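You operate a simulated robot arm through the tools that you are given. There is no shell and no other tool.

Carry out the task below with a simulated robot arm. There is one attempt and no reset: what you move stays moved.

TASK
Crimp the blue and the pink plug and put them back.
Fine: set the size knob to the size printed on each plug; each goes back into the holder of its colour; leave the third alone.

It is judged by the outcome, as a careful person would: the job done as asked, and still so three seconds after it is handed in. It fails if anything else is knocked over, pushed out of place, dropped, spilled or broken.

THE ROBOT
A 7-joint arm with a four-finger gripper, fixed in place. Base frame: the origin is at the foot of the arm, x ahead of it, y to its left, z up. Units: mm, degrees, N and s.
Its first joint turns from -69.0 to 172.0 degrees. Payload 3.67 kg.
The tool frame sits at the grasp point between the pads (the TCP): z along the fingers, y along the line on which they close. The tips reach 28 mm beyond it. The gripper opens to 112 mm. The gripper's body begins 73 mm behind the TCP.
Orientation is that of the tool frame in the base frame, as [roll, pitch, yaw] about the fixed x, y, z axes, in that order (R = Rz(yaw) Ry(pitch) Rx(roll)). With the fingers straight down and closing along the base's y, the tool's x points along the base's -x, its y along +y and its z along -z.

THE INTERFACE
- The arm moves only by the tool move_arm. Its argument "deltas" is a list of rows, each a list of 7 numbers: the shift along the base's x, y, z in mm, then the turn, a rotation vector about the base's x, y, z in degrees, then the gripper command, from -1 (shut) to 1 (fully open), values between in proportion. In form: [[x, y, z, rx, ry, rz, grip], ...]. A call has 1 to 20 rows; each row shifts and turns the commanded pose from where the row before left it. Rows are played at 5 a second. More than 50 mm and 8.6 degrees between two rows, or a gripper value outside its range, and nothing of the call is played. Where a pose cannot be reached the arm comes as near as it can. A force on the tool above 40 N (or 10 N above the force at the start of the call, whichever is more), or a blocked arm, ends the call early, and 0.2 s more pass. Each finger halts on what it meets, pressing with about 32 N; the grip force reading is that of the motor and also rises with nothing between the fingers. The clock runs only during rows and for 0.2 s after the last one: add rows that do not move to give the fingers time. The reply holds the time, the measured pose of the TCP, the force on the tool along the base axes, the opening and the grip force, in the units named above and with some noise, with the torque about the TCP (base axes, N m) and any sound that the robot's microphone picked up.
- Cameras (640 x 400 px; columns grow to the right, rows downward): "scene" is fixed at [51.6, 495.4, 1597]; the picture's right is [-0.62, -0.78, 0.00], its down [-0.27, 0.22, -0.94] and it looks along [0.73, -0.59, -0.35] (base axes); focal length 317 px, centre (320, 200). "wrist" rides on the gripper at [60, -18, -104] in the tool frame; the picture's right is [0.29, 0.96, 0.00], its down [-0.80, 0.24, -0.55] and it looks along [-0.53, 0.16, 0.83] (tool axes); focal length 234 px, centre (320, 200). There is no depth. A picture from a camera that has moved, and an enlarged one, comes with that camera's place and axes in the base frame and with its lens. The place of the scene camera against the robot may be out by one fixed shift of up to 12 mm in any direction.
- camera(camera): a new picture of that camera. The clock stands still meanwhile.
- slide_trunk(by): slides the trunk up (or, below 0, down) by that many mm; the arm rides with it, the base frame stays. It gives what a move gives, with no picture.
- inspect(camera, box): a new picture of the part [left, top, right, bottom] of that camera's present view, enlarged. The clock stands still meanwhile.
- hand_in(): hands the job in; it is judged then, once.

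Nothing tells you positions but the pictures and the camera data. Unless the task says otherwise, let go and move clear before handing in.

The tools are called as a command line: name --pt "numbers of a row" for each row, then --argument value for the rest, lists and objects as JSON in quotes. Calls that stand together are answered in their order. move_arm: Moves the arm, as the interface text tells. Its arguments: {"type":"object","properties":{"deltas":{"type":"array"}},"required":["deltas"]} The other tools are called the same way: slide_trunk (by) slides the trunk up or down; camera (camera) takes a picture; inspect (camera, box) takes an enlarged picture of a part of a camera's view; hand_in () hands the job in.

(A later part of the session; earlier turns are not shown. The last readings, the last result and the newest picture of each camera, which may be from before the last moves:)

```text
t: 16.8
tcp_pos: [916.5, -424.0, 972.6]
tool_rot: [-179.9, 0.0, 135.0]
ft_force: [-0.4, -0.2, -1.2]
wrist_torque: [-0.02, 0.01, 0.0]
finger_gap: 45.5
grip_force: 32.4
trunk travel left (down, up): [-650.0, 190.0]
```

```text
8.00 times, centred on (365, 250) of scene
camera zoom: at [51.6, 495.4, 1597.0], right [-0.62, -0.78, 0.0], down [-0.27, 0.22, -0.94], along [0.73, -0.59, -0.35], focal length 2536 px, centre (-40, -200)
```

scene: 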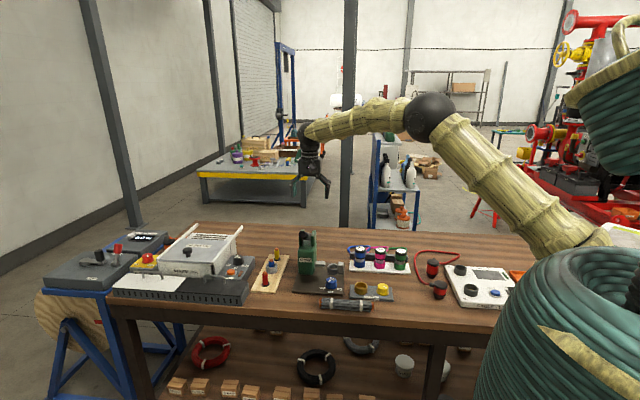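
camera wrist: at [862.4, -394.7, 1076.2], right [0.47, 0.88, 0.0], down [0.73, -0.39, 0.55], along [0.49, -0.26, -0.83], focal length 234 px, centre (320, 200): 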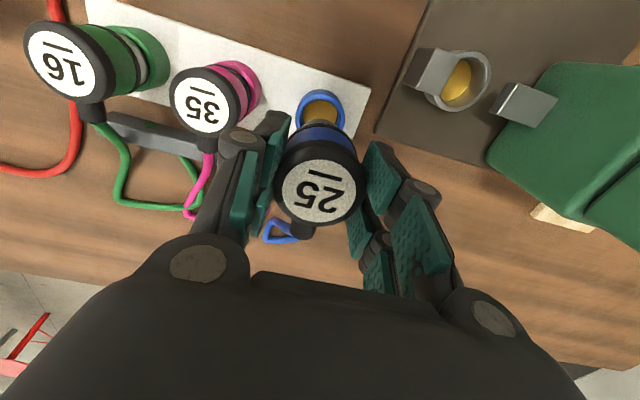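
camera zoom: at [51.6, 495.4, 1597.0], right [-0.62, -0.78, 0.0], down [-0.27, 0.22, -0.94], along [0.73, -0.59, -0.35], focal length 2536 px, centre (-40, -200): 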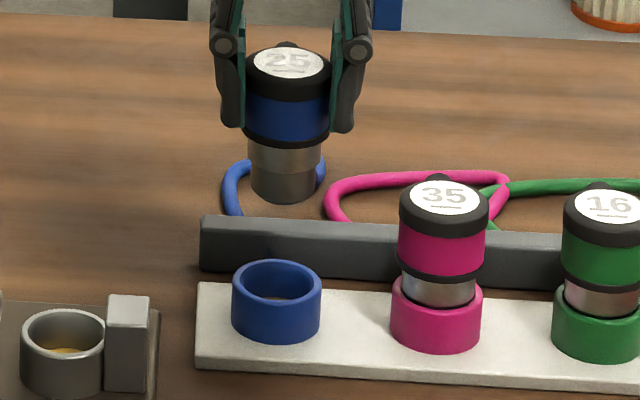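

The plug is free of its holder and the cable follows easily. I'll move to just behind the crimp cup, still high, so the wrist camera can locate the cup precisely.

move_arm --pt "21.6 32.7 0 0 0 0 -1" --pt "21.6 32.7 0 0 0 0 -1" --pt "21.6 32.7 0 0 0 0 -1" --pt "0 0 0 0 0 0 -1" --pt "0 0 0 0 0 0 -1"

camera --camera "wrist"

inspect --camera "wrist" --box '[250, 0, 410, 130]'

inspect --camera "scene" --box '[290, 215, 410, 295]'

```text
t: 18.0
tcp_pos: [983.8, -323.9, 971.9]
tool_rot: [-180.0, -0.1, 135.0]
ft_force: [0.0, 1.1, -0.8]
wrist_torque: [-0.02, 0.05, 0.0]
finger_gap: 45.6
grip_force: 31.7
trunk travel left (down, up): [-650.0, 190.0]
```

```text
taken
camera wrist: at [927.8, -295.2, 1075.7], right [0.47, 0.88, 0.0], down [0.73, -0.39, 0.55], along [0.49, -0.26, -0.83], focal length 234 px, centre (320, 200)
```

wrist: 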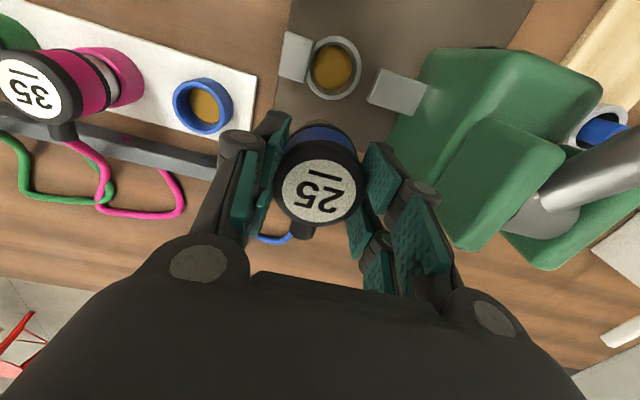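

```text
3.08 times, centred on (330, 65) of wrist
camera zoom: at [927.8, -295.2, 1075.7], right [0.47, 0.88, 0.0], down [0.73, -0.39, 0.55], along [0.49, -0.26, -0.83], focal length 720 px, centre (289, 615)
```

zoom: 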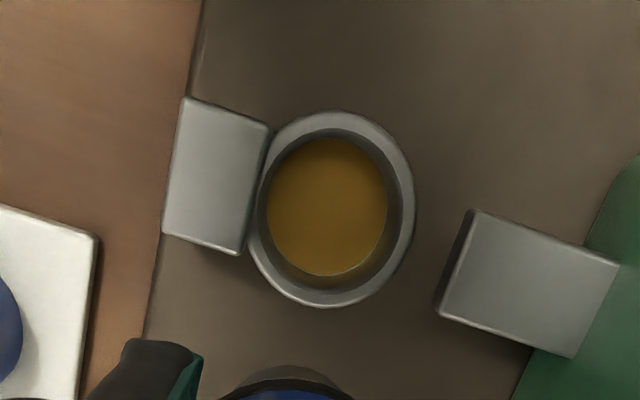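

```text
5.00 times, centred on (350, 255) of scene
camera zoom: at [51.6, 495.4, 1597.0], right [-0.62, -0.78, 0.0], down [-0.27, 0.22, -0.94], along [0.73, -0.59, -0.35], focal length 1585 px, centre (170, -75)
```

zoom: 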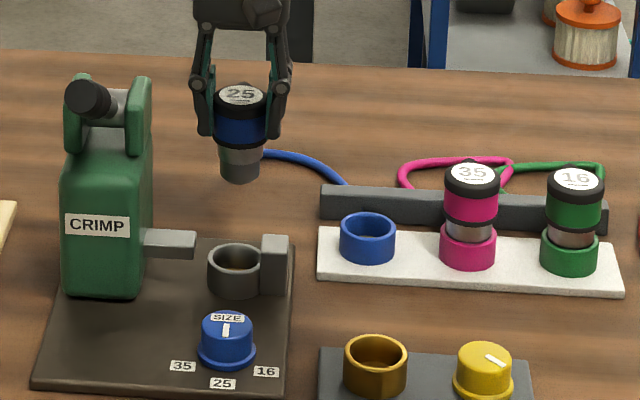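

inspect --camera "wrist" --box '[150, 60, 250, 150]'

inspect --camera "wrist" --box '[250, 100, 390, 250]'

inspect --camera "scene" --box '[325, 225, 375, 290]'

```text
4.44 times, centred on (200, 105) of wrist
camera zoom: at [927.8, -295.2, 1075.7], right [0.47, 0.88, 0.0], down [0.73, -0.39, 0.55], along [0.49, -0.26, -0.83], focal length 1041 px, centre (853, 622)
```

zoom: 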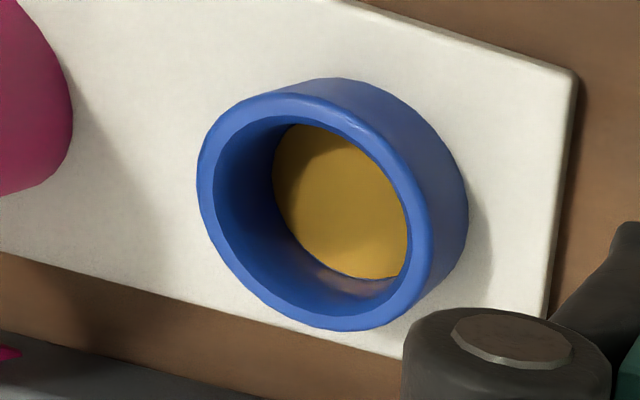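

```text
2.67 times, centred on (320, 175) of wrist
camera zoom: at [927.8, -295.2, 1075.7], right [0.47, 0.88, 0.0], down [0.73, -0.39, 0.55], along [0.49, -0.26, -0.83], focal length 624 px, centre (320, 267)
```

zoom: 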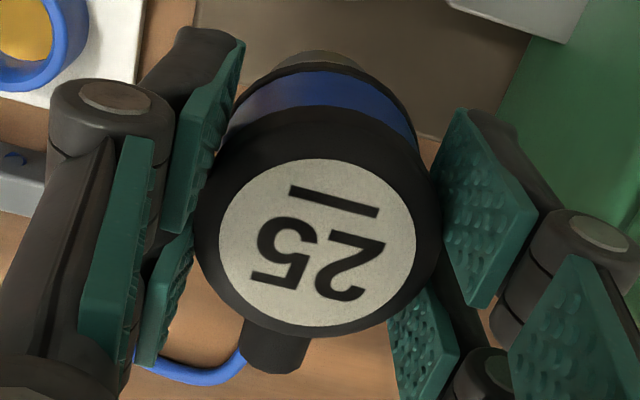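

```text
6.15 times, centred on (350, 258) of scene
camera zoom: at [51.6, 495.4, 1597.0], right [-0.62, -0.78, 0.0], down [-0.27, 0.22, -0.94], along [0.73, -0.59, -0.35], focal length 1950 px, centre (135, -154)
```

zoom: 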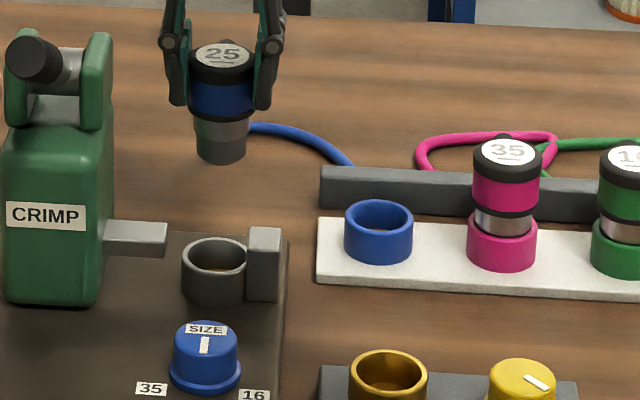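

The cup centre works out to about +46 mm toward the front and +0.6 mm sideways of the present tool position. I'll move over it and lower partway to check alignment.

move_arm --pt "-16.5 16 0 0 0 0 -1" --pt "-16.4 16.1 0 0 0 0 -1" --pt "0 0 -15 0 0 0 -1" --pt "0 0 -15 0 0 0 -1" --pt "0 0 0 0 0 0 -1" --pt "0 0 0 0 0 0 -1"

inspect --camera "wrist" --box '[240, 70, 400, 230]'

inspect --camera "scene" --box '[310, 230, 370, 285]'

```text
t: 19.4
tcp_pos: [952.1, -291.9, 941.3]
tool_rot: [-179.9, 0.0, 135.0]
ft_force: [0.4, -0.3, -1.8]
wrist_torque: [-0.01, -0.03, 0.01]
finger_gap: 45.6
grip_force: 32.0
trunk travel left (down, up): [-650.0, 190.0]
```

```text
2.50 times, centred on (320, 150) of wrist
camera zoom: at [894.9, -264.3, 1046.0], right [0.47, 0.88, 0.0], down [0.73, -0.39, 0.55], along [0.49, -0.26, -0.83], focal length 585 px, centre (320, 325)
```

zoom: 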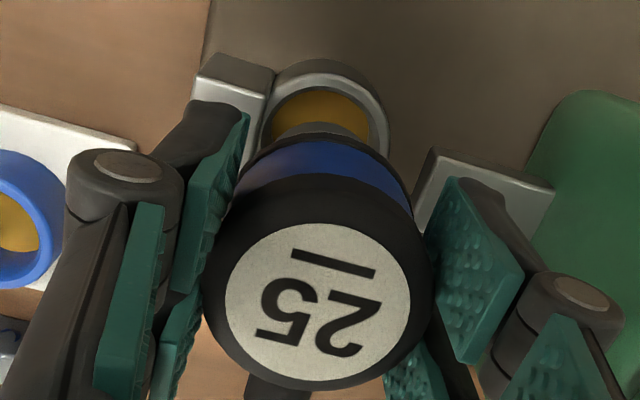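

```text
7.27 times, centred on (340, 258) of scene
camera zoom: at [51.6, 495.4, 1597.0], right [-0.62, -0.78, 0.0], down [-0.27, 0.22, -0.94], along [0.73, -0.59, -0.35], focal length 2305 px, centre (174, -218)
```

zoom: 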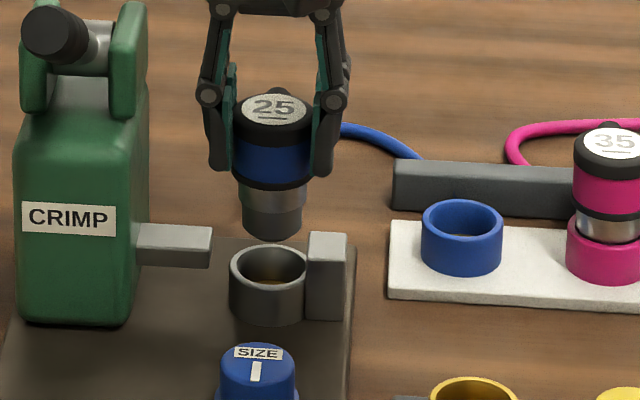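

inspect --camera "wrist" --box '[285, 75, 365, 125]'

inspect --camera "scene" --box '[335, 248, 365, 276]'

```text
8.00 times, centred on (325, 100) of wrist
camera zoom: at [894.9, -264.3, 1046.0], right [0.47, 0.88, 0.0], down [0.73, -0.39, 0.55], along [0.49, -0.26, -0.83], focal length 1873 px, centre (280, 1000)
```

zoom: 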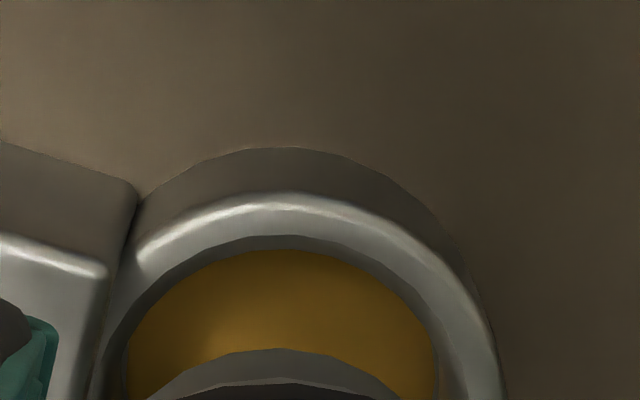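

```text
14.29 times, centred on (350, 262) of scene
camera zoom: at [51.6, 495.4, 1597.0], right [-0.62, -0.78, 0.0], down [-0.27, 0.22, -0.94], along [0.73, -0.59, -0.35], focal length 4528 px, centre (-109, -686)
```

zoom: 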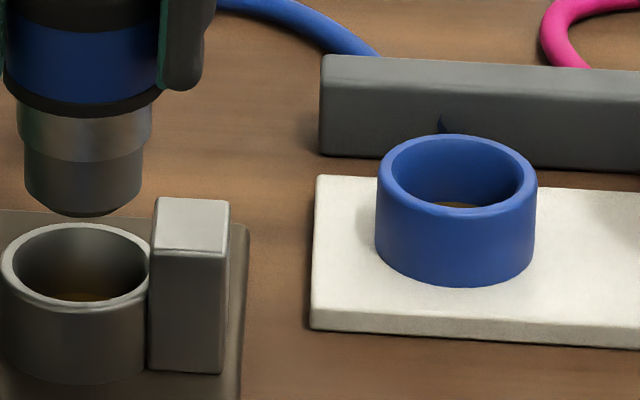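

inspect --camera "scene" --box '[326, 246, 362, 276]'

inspect --camera "wrist" --box '[290, 90, 360, 140]'

```text
13.33 times, centred on (344, 261) of scene
camera zoom: at [51.6, 495.4, 1597.0], right [-0.62, -0.78, 0.0], down [-0.27, 0.22, -0.94], along [0.73, -0.59, -0.35], focal length 4226 px, centre (0, -613)
```

zoom: 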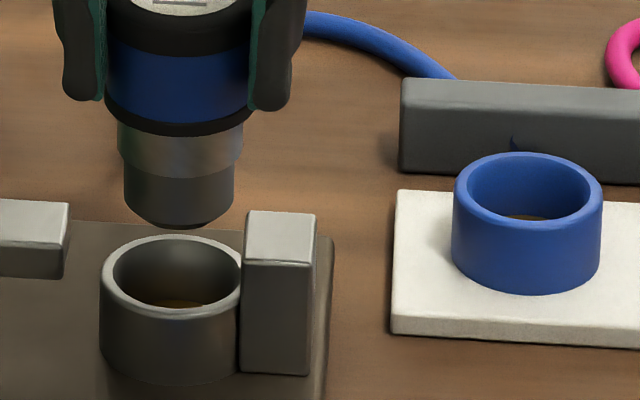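

```text
8.00 times, centred on (325, 115) of wrist
camera zoom: at [894.9, -264.3, 1046.0], right [0.47, 0.88, 0.0], down [0.73, -0.39, 0.55], along [0.49, -0.26, -0.83], focal length 1873 px, centre (280, 880)
```

zoom: 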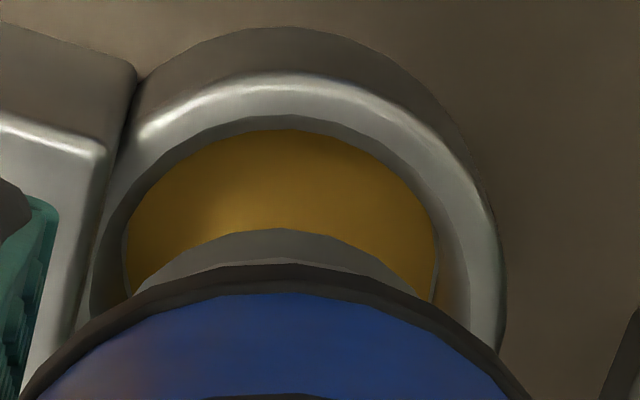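

Scene and wrist views agree the plug is within about 1 mm of the cup axis (about 0.5 mm to the side). I'll correct and lower gently into the cup, watching the force.

move_arm --pt "0.4 0.4 -10 0 0 0 -1" --pt "0 0 -7 0 0 0 -1" --pt "0 0 -6 0 0 0 -1" --pt "0 0 -5 0 0 0 -1" --pt "0 0 0 0 0 0 -1"

inspect --camera "scene" --box '[326, 246, 362, 276]'

inspect --camera "wrist" --box '[280, 80, 360, 140]'

```text
t: 20.6
tcp_pos: [951.2, -293.1, 914.3]
tool_rot: [180.0, 0.0, 135.0]
ft_force: [0.7, 0.2, -1.2]
wrist_torque: [0.01, 0.01, -0.03]
finger_gap: 45.7
grip_force: 31.7
trunk travel left (down, up): [-650.0, 190.0]
```

```text
13.33 times, centred on (344, 261) of scene
camera zoom: at [51.6, 495.4, 1597.0], right [-0.62, -0.78, 0.0], down [-0.27, 0.22, -0.94], along [0.73, -0.59, -0.35], focal length 4226 px, centre (0, -613)
```

zoom: 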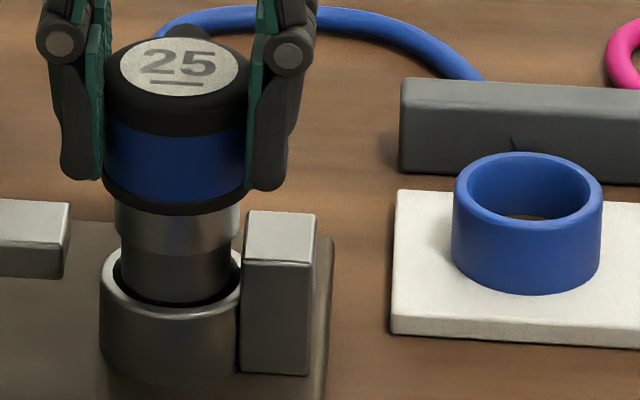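

```text
6.67 times, centred on (320, 110) of wrist
camera zoom: at [894.6, -263.3, 1017.7], right [0.47, 0.88, 0.0], down [0.73, -0.39, 0.55], along [0.49, -0.26, -0.83], focal length 1561 px, centre (320, 800)
```

zoom: 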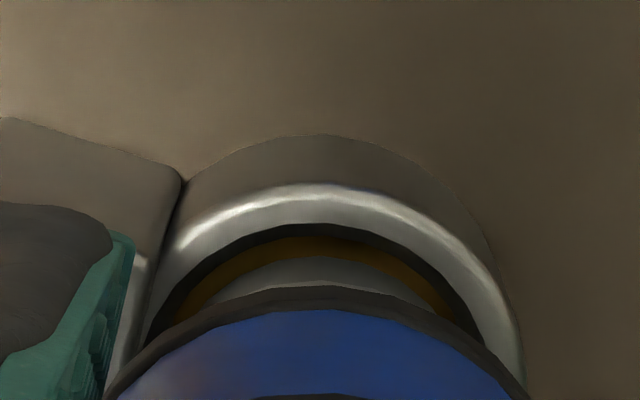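

The ferrule is inside the rim with no side force. I'll keep lowering in small steps.

move_arm --pt "0 0 -5 0 0 0 -1" --pt "0 0 -5 0 0 0 -1" --pt "0 0 -3 0 0 0 -1" --pt "0 0 -2 0 0 0 -1" --pt "0 0 0 0 0 0 -1"

inspect --camera "scene" --box '[326, 246, 362, 276]'

inspect --camera "wrist" --box '[280, 80, 360, 140]'

```text
t: 21.8
tcp_pos: [950.4, -292.9, 900.8]
tool_rot: [180.0, 0.0, 134.9]
ft_force: [0.7, -0.4, -0.8]
wrist_torque: [0.03, -0.03, 0.01]
finger_gap: 45.1
grip_force: 32.4
trunk travel left (down, up): [-650.0, 190.0]
```

```text
13.33 times, centred on (344, 261) of scene
camera zoom: at [51.6, 495.4, 1597.0], right [-0.62, -0.78, 0.0], down [-0.27, 0.22, -0.94], along [0.73, -0.59, -0.35], focal length 4226 px, centre (0, -613)
```

zoom: 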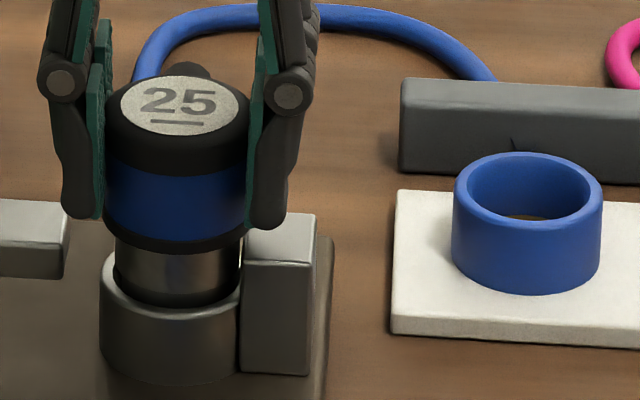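

```text
6.67 times, centred on (320, 110) of wrist
camera zoom: at [894.6, -263.8, 1003.3], right [0.47, 0.88, 0.0], down [0.73, -0.39, 0.55], along [0.49, -0.26, -0.83], focal length 1561 px, centre (320, 800)
```

zoom: 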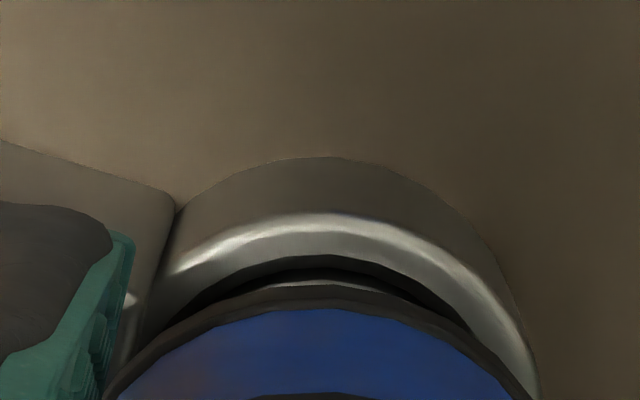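

move_arm --pt "0 0 -2 0 0 0 -1" --pt "0 0 -2 0 0 0 -1" --pt "0 0 0 0 0 0 -1"

inspect --camera "scene" --box '[326, 246, 362, 276]'

```text
t: 22.6
tcp_pos: [950.6, -292.0, 897.1]
tool_rot: [180.0, 0.1, 134.9]
ft_force: [-0.8, -0.4, 4.4]
wrist_torque: [-0.01, 0.03, 0.02]
finger_gap: 45.4
grip_force: 32.0
trunk travel left (down, up): [-650.0, 190.0]
```

```text
13.33 times, centred on (344, 261) of scene
camera zoom: at [51.6, 495.4, 1597.0], right [-0.62, -0.78, 0.0], down [-0.27, 0.22, -0.94], along [0.73, -0.59, -0.35], focal length 4226 px, centre (0, -613)
```

zoom: 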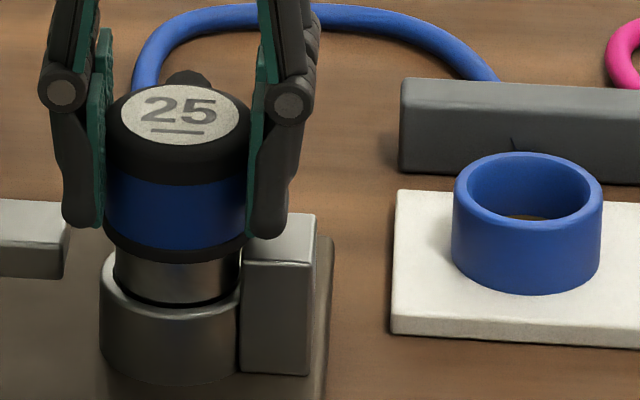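

The plug is seated (light contact force). I'll release it gently, rise straight up, and check that it stays.

move_arm --pt "0 0 0 0 0 0 0.0" --pt "0 0 0 0 0 0 0.07" --pt "0 0 0 0 0 0 0.07" --pt "0 0 20 0 0 0 0.07" --pt "0 0 40 0 0 0 0.07" --pt "0 0 45 0 0 0 0.07" --pt "0 0 0 0 0 0 0.07"

inspect --camera "scene" --box '[296, 220, 376, 290]'

inspect --camera "wrist" --box '[240, 60, 480, 240]'

```text
t: 24.2
tcp_pos: [951.0, -294.0, 999.2]
tool_rot: [-180.0, 0.0, 135.0]
ft_force: [0.9, -0.5, -0.8]
wrist_torque: [0.02, 0.02, 0.0]
finger_gap: 59.9
grip_force: 0.1
trunk travel left (down, up): [-650.0, 190.0]
```

```text
5.71 times, centred on (336, 255) of scene
camera zoom: at [51.6, 495.4, 1597.0], right [-0.62, -0.78, 0.0], down [-0.27, 0.22, -0.94], along [0.73, -0.59, -0.35], focal length 1811 px, centre (229, -114)
```

zoom: 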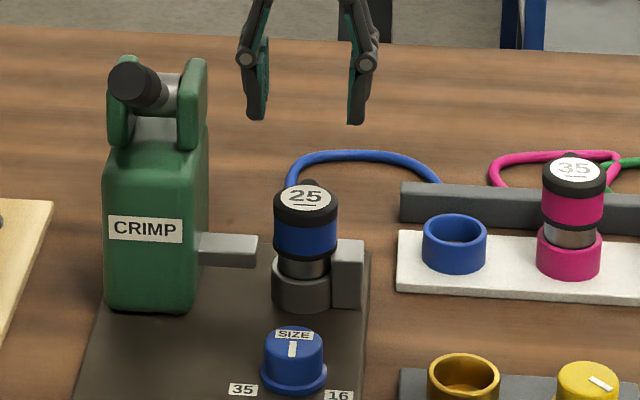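

```text
2.22 times, centred on (360, 150) of wrist
camera zoom: at [895.0, -264.6, 1103.1], right [0.47, 0.88, 0.0], down [0.73, -0.39, 0.55], along [0.49, -0.26, -0.83], focal length 520 px, centre (231, 311)
```

zoom: 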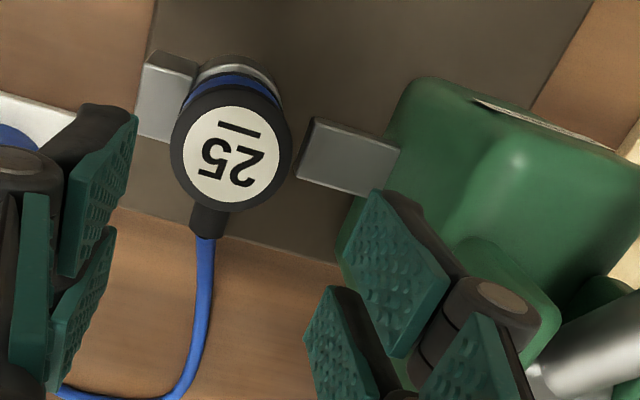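

The plug stands in the crimp cup with SIZE on 25. Now for the lever: I'll go up, over, and straddle the black grip with the fingers.

move_arm --pt "0 0 40 0 0 0 0.07" --pt "0 0 40 0 0 0 0.07" --pt "0 0 34 0 0 0 0.07" --pt "6.3 34.5 0 0 0 0 0.07" --pt "6.3 34.5 0 0 0 0 0.07" --pt "6.3 34.6 0 0 0 0 0.07" --pt "6.3 34.6 0 0 0 0 0.07" --pt "0 0 0 0 0 0 0.07"

camera --camera "wrist"

inspect --camera "wrist" --box '[240, 80, 400, 240]'

inspect --camera "scene" --box '[280, 200, 360, 280]'

```text
t: 26.0
tcp_pos: [975.7, -156.8, 1114.3]
tool_rot: [180.0, -0.1, 135.0]
ft_force: [-0.4, -0.1, -0.4]
wrist_torque: [0.02, 0.01, -0.02]
finger_gap: 59.9
grip_force: 0.1
trunk travel left (down, up): [-650.0, 190.0]
```

```text
taken
camera wrist: at [919.8, -127.8, 1218.6], right [0.47, 0.88, 0.0], down [0.73, -0.4, 0.55], along [0.49, -0.26, -0.83], focal length 234 px, centre (320, 200)
```

wrist: 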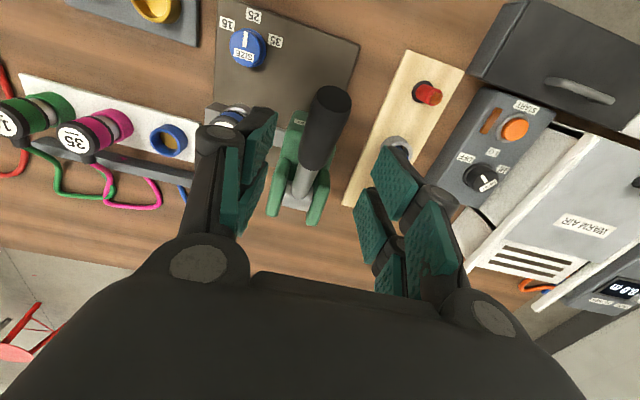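

```text
2.50 times, centred on (320, 160) of wrist
camera zoom: at [919.8, -127.8, 1218.6], right [0.47, 0.88, 0.0], down [0.73, -0.4, 0.55], along [0.49, -0.26, -0.83], focal length 585 px, centre (320, 300)
```

zoom: 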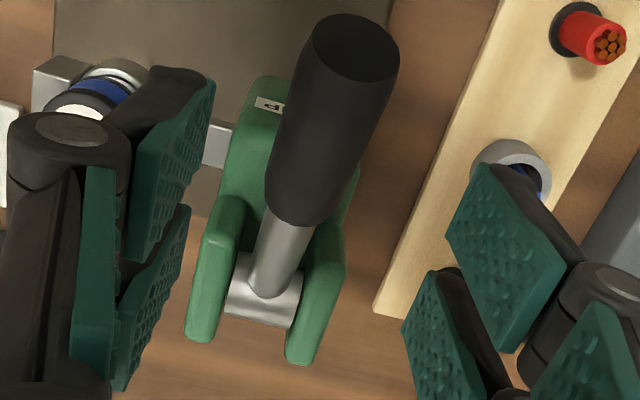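

```text
5.00 times, centred on (320, 240) of scene
camera zoom: at [51.6, 495.4, 1597.0], right [-0.62, -0.78, 0.0], down [-0.27, 0.22, -0.94], along [0.73, -0.59, -0.35], focal length 1585 px, centre (320, 0)
```

zoom: 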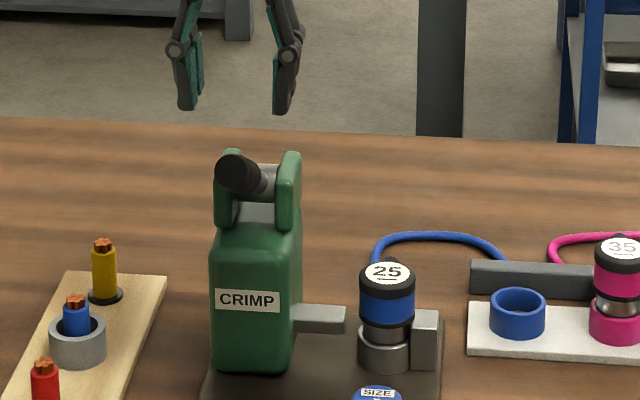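

Lever tip confirmed at about (u -579, v -768, z 1043). I'll close the fingers and press the grip down from above, in small steps, watching force and sound.

move_arm --pt "-6.2 7.9 0 0 0 0 -0.5" --pt "0 0 0 0 0 0 -1" --pt "0 0 -15 0 0 0 -1" --pt "0 0 -10 0 0 0 -1" --pt "0 0 0 0 0 0 -1"

inspect --camera "wrist" --box '[240, 80, 400, 240]'

inspect --camera "scene" --box '[280, 200, 360, 280]'

```text
t: 27.2
tcp_pos: [969.2, -148.0, 1088.8]
tool_rot: [180.0, 0.0, 135.1]
ft_force: [0.1, -0.1, -1.4]
wrist_torque: [0.01, 0.01, 0.01]
finger_gap: 0.2
grip_force: 32.0
trunk travel left (down, up): [-650.0, 190.0]
```

```text
2.50 times, centred on (320, 160) of wrist
camera zoom: at [913.6, -117.9, 1193.2], right [0.47, 0.88, 0.0], down [0.73, -0.39, 0.55], along [0.49, -0.26, -0.83], focal length 585 px, centre (320, 300)
```

zoom: 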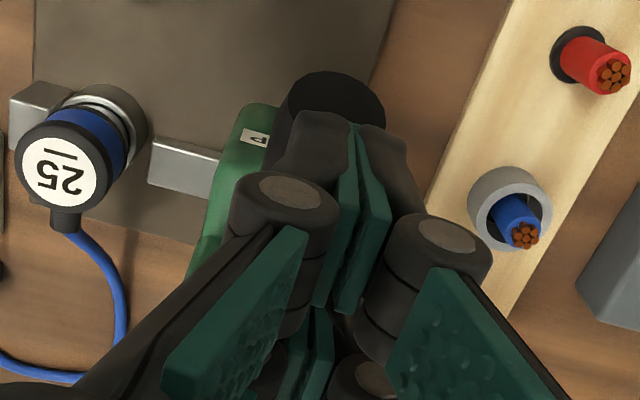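

```text
5.00 times, centred on (320, 240) of scene
camera zoom: at [51.6, 495.4, 1597.0], right [-0.62, -0.78, 0.0], down [-0.27, 0.22, -0.94], along [0.73, -0.59, -0.35], focal length 1585 px, centre (320, 0)
```

zoom: 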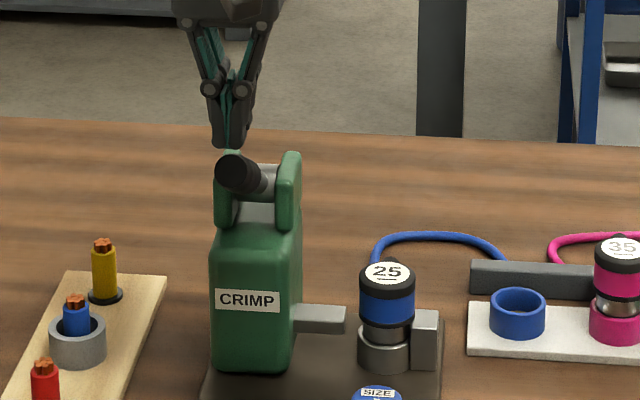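

move_arm --pt "-1.4 -1.4 -5 0 0 0 -1" --pt "0 0 -5 0 0 0 -1" --pt "0 0 -5 0 0 0 -1" --pt "0 0 -5 0 0 0 -1" --pt "0 0 -5 0 0 0 -1" --pt "0 0 0 0 0 0 -1"

inspect --camera "scene" --box '[280, 200, 360, 280]'

```text
t: 28.6
tcp_pos: [967.9, -148.5, 1064.6]
tool_rot: [-180.0, 0.1, 135.1]
ft_force: [0.7, -0.9, 1.0]
wrist_torque: [0.04, 0.02, 0.0]
finger_gap: 5.7
grip_force: 35.4
trunk travel left (down, up): [-650.0, 190.0]
```

```text
5.00 times, centred on (320, 240) of scene
camera zoom: at [51.6, 495.4, 1597.0], right [-0.62, -0.78, 0.0], down [-0.27, 0.22, -0.94], along [0.73, -0.59, -0.35], focal length 1585 px, centre (320, 0)
```

zoom: 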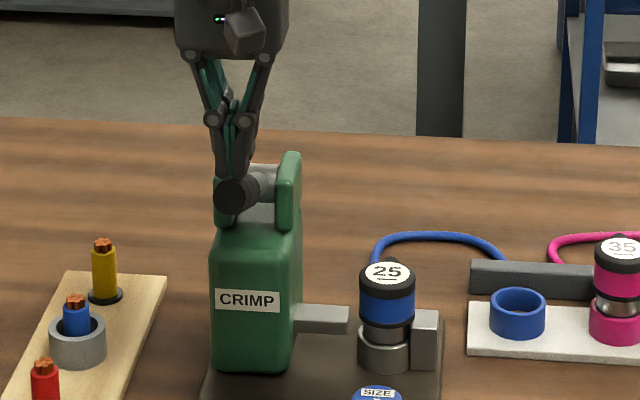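

The lever moves down easily and the ram starts to advance, but the grip is wedging between the fingertips. I'll shift so one finger presses squarely on the grip axis and continue.

move_arm --pt "0 0 12 0 0 0 -1" --pt "-3.2 -3.2 0 0 0 0 -1" --pt "0 0 -12 0 0 0 -1" --pt "0 0 -6 0 0 0 -1" --pt "0 0 -6 0 0 0 -1" --pt "0 0 -6 0 0 0 -1" --pt "0 0 -6 0 0 0 -1" --pt "0 0 0 0 0 0 -1"

inspect --camera "scene" --box '[280, 200, 360, 280]'

inspect --camera "wrist" --box '[220, 60, 420, 240]'

```text
t: 30.4
tcp_pos: [965.3, -149.7, 1038.3]
tool_rot: [-180.0, 0.0, 134.9]
ft_force: [1.1, 0.5, 2.2]
wrist_torque: [0.04, 0.06, -0.02]
finger_gap: 0.2
grip_force: 35.6
trunk travel left (down, up): [-650.0, 190.0]
```

```text
5.00 times, centred on (320, 240) of scene
camera zoom: at [51.6, 495.4, 1597.0], right [-0.62, -0.78, 0.0], down [-0.27, 0.22, -0.94], along [0.73, -0.59, -0.35], focal length 1585 px, centre (320, 0)
```

zoom: 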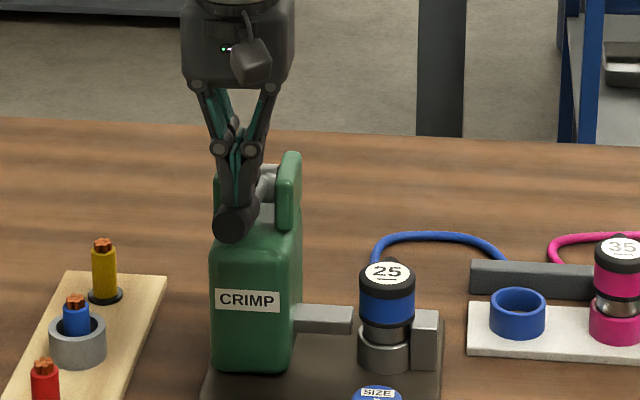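

```text
2.22 times, centred on (320, 150) of wrist
camera zoom: at [909.1, -122.1, 1144.1], right [0.47, 0.88, 0.0], down [0.73, -0.39, 0.55], along [0.49, -0.26, -0.83], focal length 520 px, centre (320, 311)
```

zoom: 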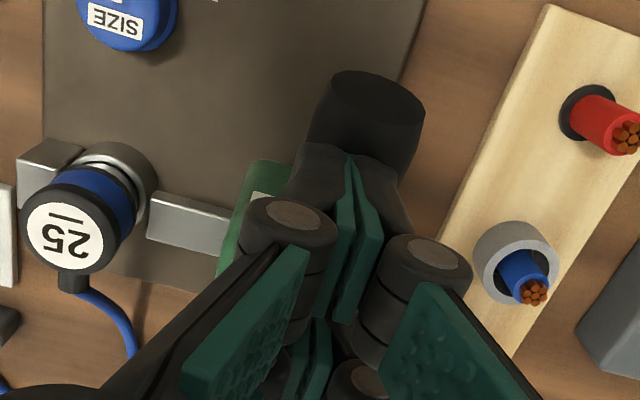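

The lever follows cleanly and the ram is advancing toward the plug. I'll keep pressing.

move_arm --pt "0 0 -6 0 0 0 -1" --pt "0 0 -6 0 0 0 -1" --pt "0 0 -6 0 0 0 -1" --pt "0 0 -6 0 0 0 -1" --pt "0 0 -6 0 0 0 -1" --pt "0 0 -6 0 0 0 -1" --pt "0 0 0 0 0 0 -1"

inspect --camera "scene" --box '[280, 200, 360, 280]'

```text
t: 32.0
tcp_pos: [964.3, -150.6, 1004.6]
tool_rot: [180.0, 0.1, 135.0]
ft_force: [-0.2, 2.3, 3.4]
wrist_torque: [0.18, 0.04, -0.06]
finger_gap: 0.0
grip_force: 35.3
trunk travel left (down, up): [-650.0, 190.0]
```

```text
5.00 times, centred on (320, 240) of scene
camera zoom: at [51.6, 495.4, 1597.0], right [-0.62, -0.78, 0.0], down [-0.27, 0.22, -0.94], along [0.73, -0.59, -0.35], focal length 1585 px, centre (320, 0)
```

zoom: 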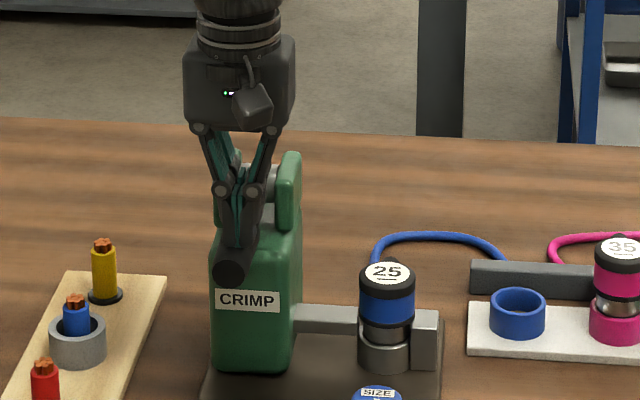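

move_arm --pt "0 0 -5 0 0 0 -1" --pt "0 0 -5 0 0 0 -1" --pt "0 0 -5 0 0 0 -1" --pt "0 0 -5 0 0 0 -1" --pt "0 0 0 0 0 0 -1"

inspect --camera "scene" --box '[280, 200, 360, 280]'

inspect --camera "wrist" --box '[220, 60, 420, 240]'

```text
t: 33.2
tcp_pos: [964.4, -150.5, 985.8]
tool_rot: [-180.0, 0.1, 134.9]
ft_force: [0.3, 3.1, 10.3]
wrist_torque: [-0.08, -0.3, 0.03]
finger_gap: 0.2
grip_force: 35.9
trunk travel left (down, up): [-650.0, 190.0]
```

```text
5.00 times, centred on (320, 240) of scene
camera zoom: at [51.6, 495.4, 1597.0], right [-0.62, -0.78, 0.0], down [-0.27, 0.22, -0.94], along [0.73, -0.59, -0.35], focal length 1585 px, centre (320, 0)
```

zoom: 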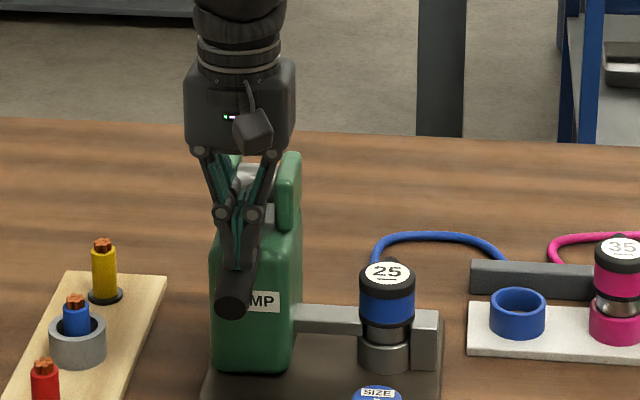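

```text
2.22 times, centred on (320, 150) of wrist
camera zoom: at [908.0, -121.8, 1089.3], right [0.47, 0.88, 0.0], down [0.73, -0.39, 0.56], along [0.49, -0.26, -0.83], focal length 520 px, centre (320, 311)
```

zoom: 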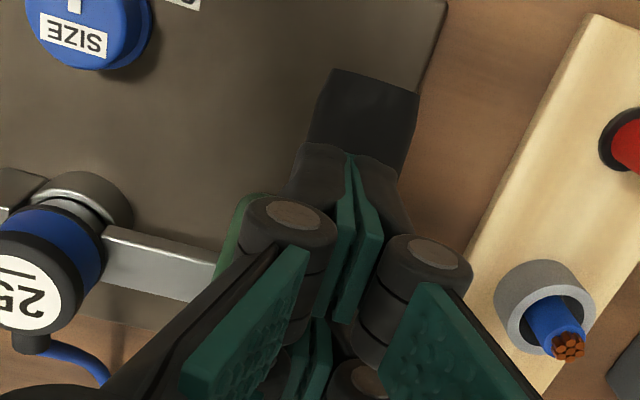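

The ram has reached the plug and force is building (10 N). I'll press further in small steps, listening for a click or stop.

move_arm --pt "0 0 -3 0 0 0 -1" --pt "0 0 -3 0 0 0 -1" --pt "0 0 -3 0 0 0 -1" --pt "0 0 -3 0 0 0 -1" --pt "0 0 0 0 0 0 -1"

inspect --camera "scene" --box '[280, 200, 360, 280]'

```text
t: 34.4
tcp_pos: [963.8, -150.9, 971.9]
tool_rot: [179.9, 0.1, 134.9]
ft_force: [-0.2, -0.5, 6.8]
wrist_torque: [-0.12, -0.15, -0.05]
finger_gap: 0.1
grip_force: 35.4
trunk travel left (down, up): [-650.0, 190.0]
```

```text
5.00 times, centred on (320, 240) of scene
camera zoom: at [51.6, 495.4, 1597.0], right [-0.62, -0.78, 0.0], down [-0.27, 0.22, -0.94], along [0.73, -0.59, -0.35], focal length 1585 px, centre (320, 0)
```

zoom: 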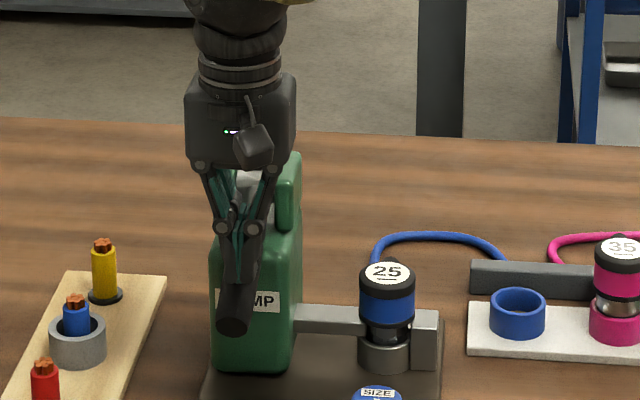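

inspect --camera "scene" --box '[326, 246, 362, 276]'

move_arm --pt "0 0 -3 0 0 0 -1" --pt "0 0 -3 0 0 0 -1" --pt "0 0 -3 0 0 0 -1" --pt "0 0 0 0 0 0 -1"

inspect --camera "scene" --box '[280, 220, 360, 280]'

```text
13.33 times, centred on (344, 261) of scene
camera zoom: at [51.6, 495.4, 1597.0], right [-0.62, -0.78, 0.0], down [-0.27, 0.22, -0.94], along [0.73, -0.59, -0.35], focal length 4226 px, centre (0, -613)
```

zoom: 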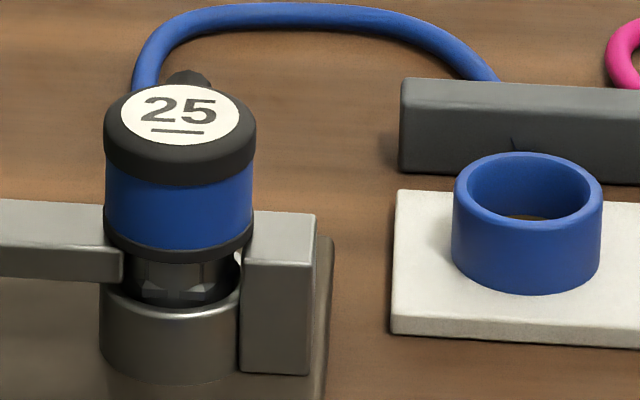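

```text
t: 35.3
tcp_pos: [965.1, -150.8, 972.1]
tool_rot: [179.6, 0.5, 134.9]
ft_force: [-12.1, 1.2, 18.6]
wrist_torque: [-0.21, -0.09, -0.17]
finger_gap: 0.1
grip_force: 35.9
trunk travel left (down, up): [-650.0, 190.0]
stopped in row 4: the force on the tool passed its limit at 41 N (the readings are from after the stop); the commanded pose is now the measured one
```

```text
6.67 times, centred on (320, 250) of scene
camera zoom: at [51.6, 495.4, 1597.0], right [-0.62, -0.78, 0.0], down [-0.27, 0.22, -0.94], along [0.73, -0.59, -0.35], focal length 2113 px, centre (320, -133)
```

zoom: 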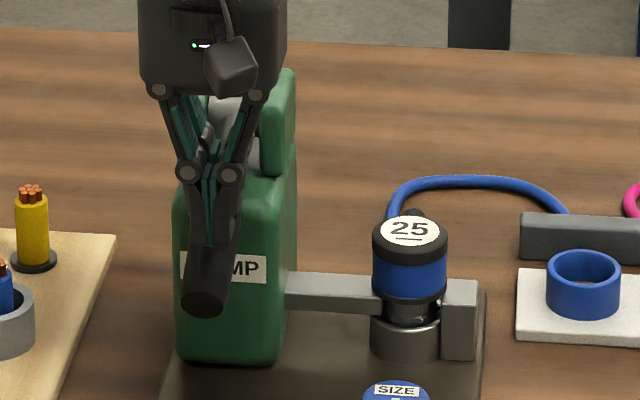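

The ferrule now shows a faceted crimp and the lever hit its stop. I'll release the lever upward and see whether it returns by itself.

move_arm --pt "0 0 10 0 0 0 -1" --pt "0 0 15 0 0 0 -1" --pt "0 0 20 0 0 0 -1" --pt "0 0 20 0 0 0 -1" --pt "0 0 30 0 0 0 -1" --pt "0 0 40 0 0 0 -1" --pt "0 0 0 0 0 0 -1"

inspect --camera "scene" --box '[280, 200, 380, 280]'

camera --camera "wrist"

inspect --camera "scene" --box '[326, 246, 362, 276]'

```text
t: 36.9
tcp_pos: [966.7, -152.1, 1101.2]
tool_rot: [179.7, 0.1, 135.0]
ft_force: [0.2, 0.2, -0.1]
wrist_torque: [-0.01, 0.06, 0.02]
finger_gap: 0.0
grip_force: 35.7
trunk travel left (down, up): [-650.0, 190.0]
```

```text
5.00 times, centred on (330, 240) of scene
camera zoom: at [51.6, 495.4, 1597.0], right [-0.62, -0.78, 0.0], down [-0.27, 0.22, -0.94], along [0.73, -0.59, -0.35], focal length 1585 px, centre (270, 0)
```

zoom: 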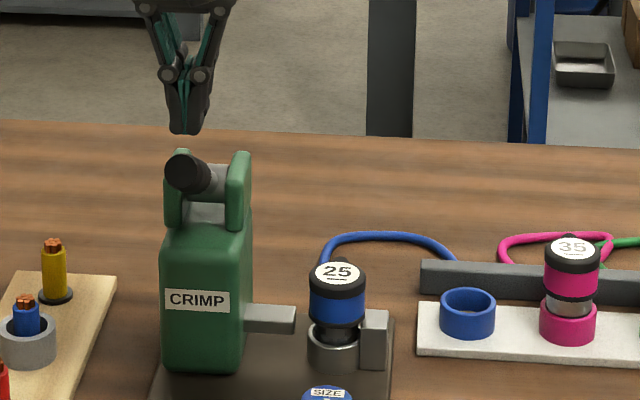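

```text
taken
camera wrist: at [910.6, -123.4, 1204.4], right [0.47, 0.88, 0.0], down [0.73, -0.39, 0.56], along [0.49, -0.26, -0.83], focal length 234 px, centre (320, 200)
```

wrist: 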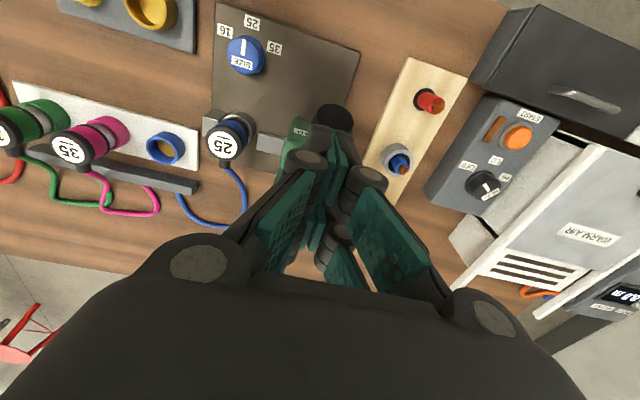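

```text
13.33 times, centred on (344, 261) of scene
camera zoom: at [51.6, 495.4, 1597.0], right [-0.62, -0.78, 0.0], down [-0.27, 0.22, -0.94], along [0.73, -0.59, -0.35], focal length 4226 px, centre (0, -613)
```

zoom: 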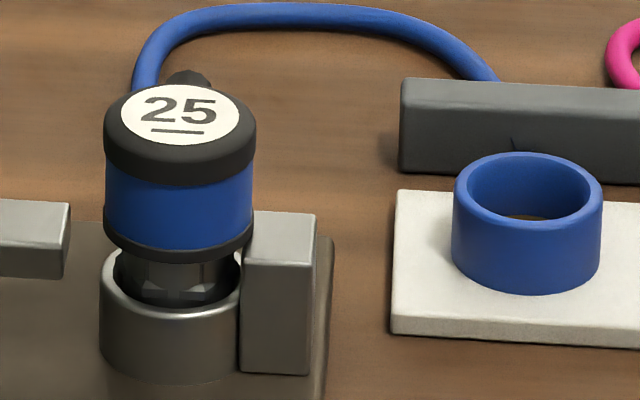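

The lever returned on its own, the ram retracted, and the blue plug's ferrule is crimped. Now I'll go back over the plug to pick it up.

move_arm --pt "0 0 10 0 0.3 0 -0.5" --pt "-4 -35 0 0 0 0 0.1" --pt "-4 -35 0 0 0 0 0.15" --pt "-4 -35 0 0 0 0 0.15" --pt "-4 -35.4 0 0 0 0 0.15" --pt "0 0 -45 0 0 0 0.15" --pt "0 0 -45 0 0 0 0.15" --pt "0 0 -40 0 0 0 0.15" --pt "0 0 -35 0 0 0 0.15" --pt "0 0 0 0 0 0 0.15"

inspect --camera "wrist" --box '[230, 90, 410, 240]'

inspect --camera "scene" --box '[300, 220, 380, 280]'

```text
t: 39.1
tcp_pos: [951.0, -291.9, 947.2]
tool_rot: [180.0, 0.1, 135.0]
ft_force: [0.2, -0.1, 0.8]
wrist_torque: [0.03, -0.02, 0.03]
finger_gap: 64.5
grip_force: 0.0
trunk travel left (down, up): [-650.0, 190.0]
```

```text
2.67 times, centred on (320, 165) of wrist
camera zoom: at [894.7, -262.8, 1051.7], right [0.47, 0.88, 0.0], down [0.73, -0.39, 0.56], along [0.49, -0.26, -0.83], focal length 624 px, centre (320, 293)
```

zoom: 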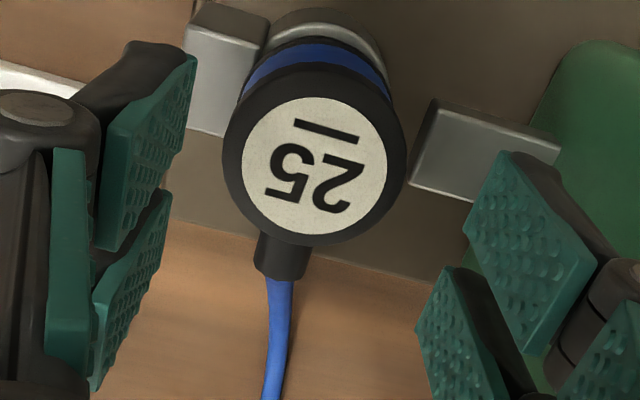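

```text
6.67 times, centred on (340, 250) of scene
camera zoom: at [51.6, 495.4, 1597.0], right [-0.62, -0.78, 0.0], down [-0.27, 0.22, -0.94], along [0.73, -0.59, -0.35], focal length 2113 px, centre (187, -133)
```

zoom: 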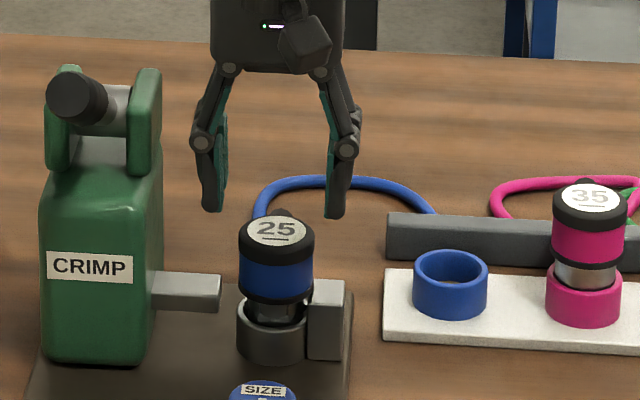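

move_arm --pt "0.3 -0.85 -25 0 0 0 0.15" --pt "0 0 -20 0 0 0 0.15" --pt "0 0 -7 0 0 0 0.15" --pt "0 0 0 0 0 0 -0.1" --pt "0 0 0 0 0 0 -1" --pt "0 0 0 0 0 0 -1"

inspect --camera "wrist" --box '[220, 110, 420, 260]'

inspect --camera "scene" --box '[326, 246, 362, 276]'

```text
t: 40.5
tcp_pos: [951.8, -292.5, 895.1]
tool_rot: [-180.0, 0.1, 135.0]
ft_force: [0.4, 0.6, 0.5]
wrist_torque: [-0.02, 0.0, -0.07]
finger_gap: 45.2
grip_force: 31.9
trunk travel left (down, up): [-650.0, 190.0]
```

```text
2.67 times, centred on (320, 185) of wrist
camera zoom: at [895.3, -263.9, 999.0], right [0.47, 0.88, 0.0], down [0.73, -0.39, 0.55], along [0.49, -0.26, -0.83], focal length 624 px, centre (320, 240)
```

zoom: 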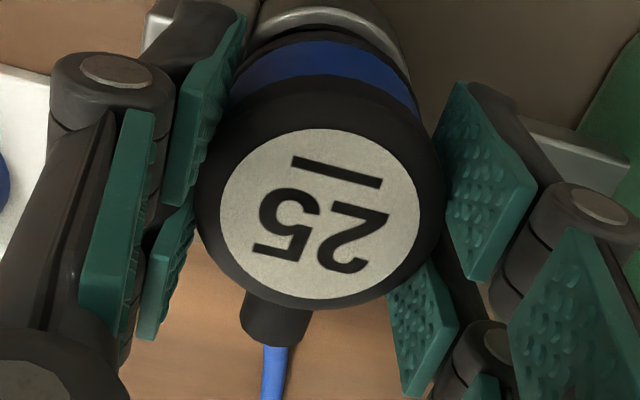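

```text
13.33 times, centred on (344, 261) of scene
camera zoom: at [51.6, 495.4, 1597.0], right [-0.62, -0.78, 0.0], down [-0.27, 0.22, -0.94], along [0.73, -0.59, -0.35], focal length 4226 px, centre (0, -613)
```

zoom: 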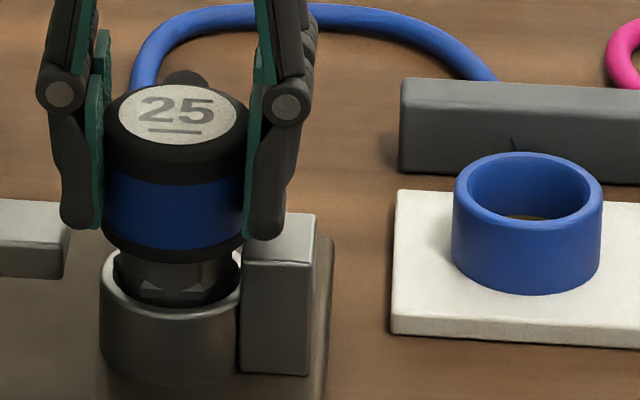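

The crimped plug is gripped. I'll lift it, carry it to above the blue holder, and check alignment.

move_arm --pt "0 0 20 0 0 0 -1" --pt "0 0 30 0 0 0 -1" --pt "0 0 28 0 0 0 -1" --pt "-8.2 -32.7 0 0 0 0 -1" --pt "-8.2 -32.7 0 0 0 0 -1" --pt "-8.2 -32.8 0 0 0 0 -1" --pt "-8.3 -32.8 0 0 0 0 -1" --pt "0 0 -30 0 0 0 -1" --pt "0 0 0 0 0 0 -1" --pt "0 0 0 0 0 0 -1"

inspect --camera "wrist" --box '[240, 70, 400, 230]'

inspect --camera "scene" --box '[350, 240, 386, 270]'

```text
t: 42.7
tcp_pos: [919.0, -423.5, 942.4]
tool_rot: [-180.0, 0.0, 135.0]
ft_force: [0.0, 0.7, -1.5]
wrist_torque: [0.0, 0.05, 0.0]
finger_gap: 45.5
grip_force: 32.0
trunk travel left (down, up): [-650.0, 190.0]
```

```text
2.50 times, centred on (320, 150) of wrist
camera zoom: at [862.8, -395.5, 1046.3], right [0.47, 0.88, 0.0], down [0.73, -0.39, 0.55], along [0.49, -0.26, -0.83], focal length 585 px, centre (320, 325)
```

zoom: 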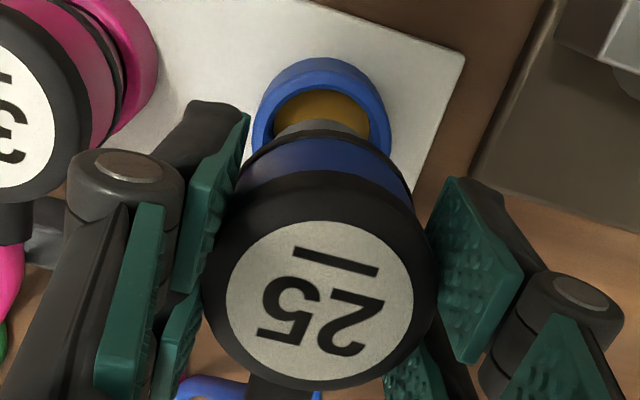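

```text
13.33 times, centred on (368, 255) of scene
camera zoom: at [51.6, 495.4, 1597.0], right [-0.62, -0.78, 0.0], down [-0.27, 0.22, -0.94], along [0.73, -0.59, -0.35], focal length 4226 px, centre (-320, -533)
```

zoom: 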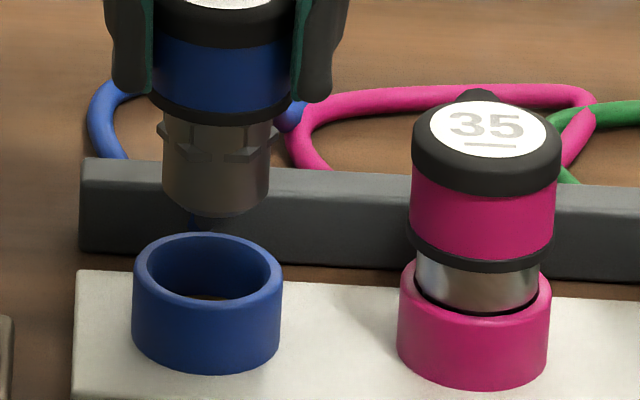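

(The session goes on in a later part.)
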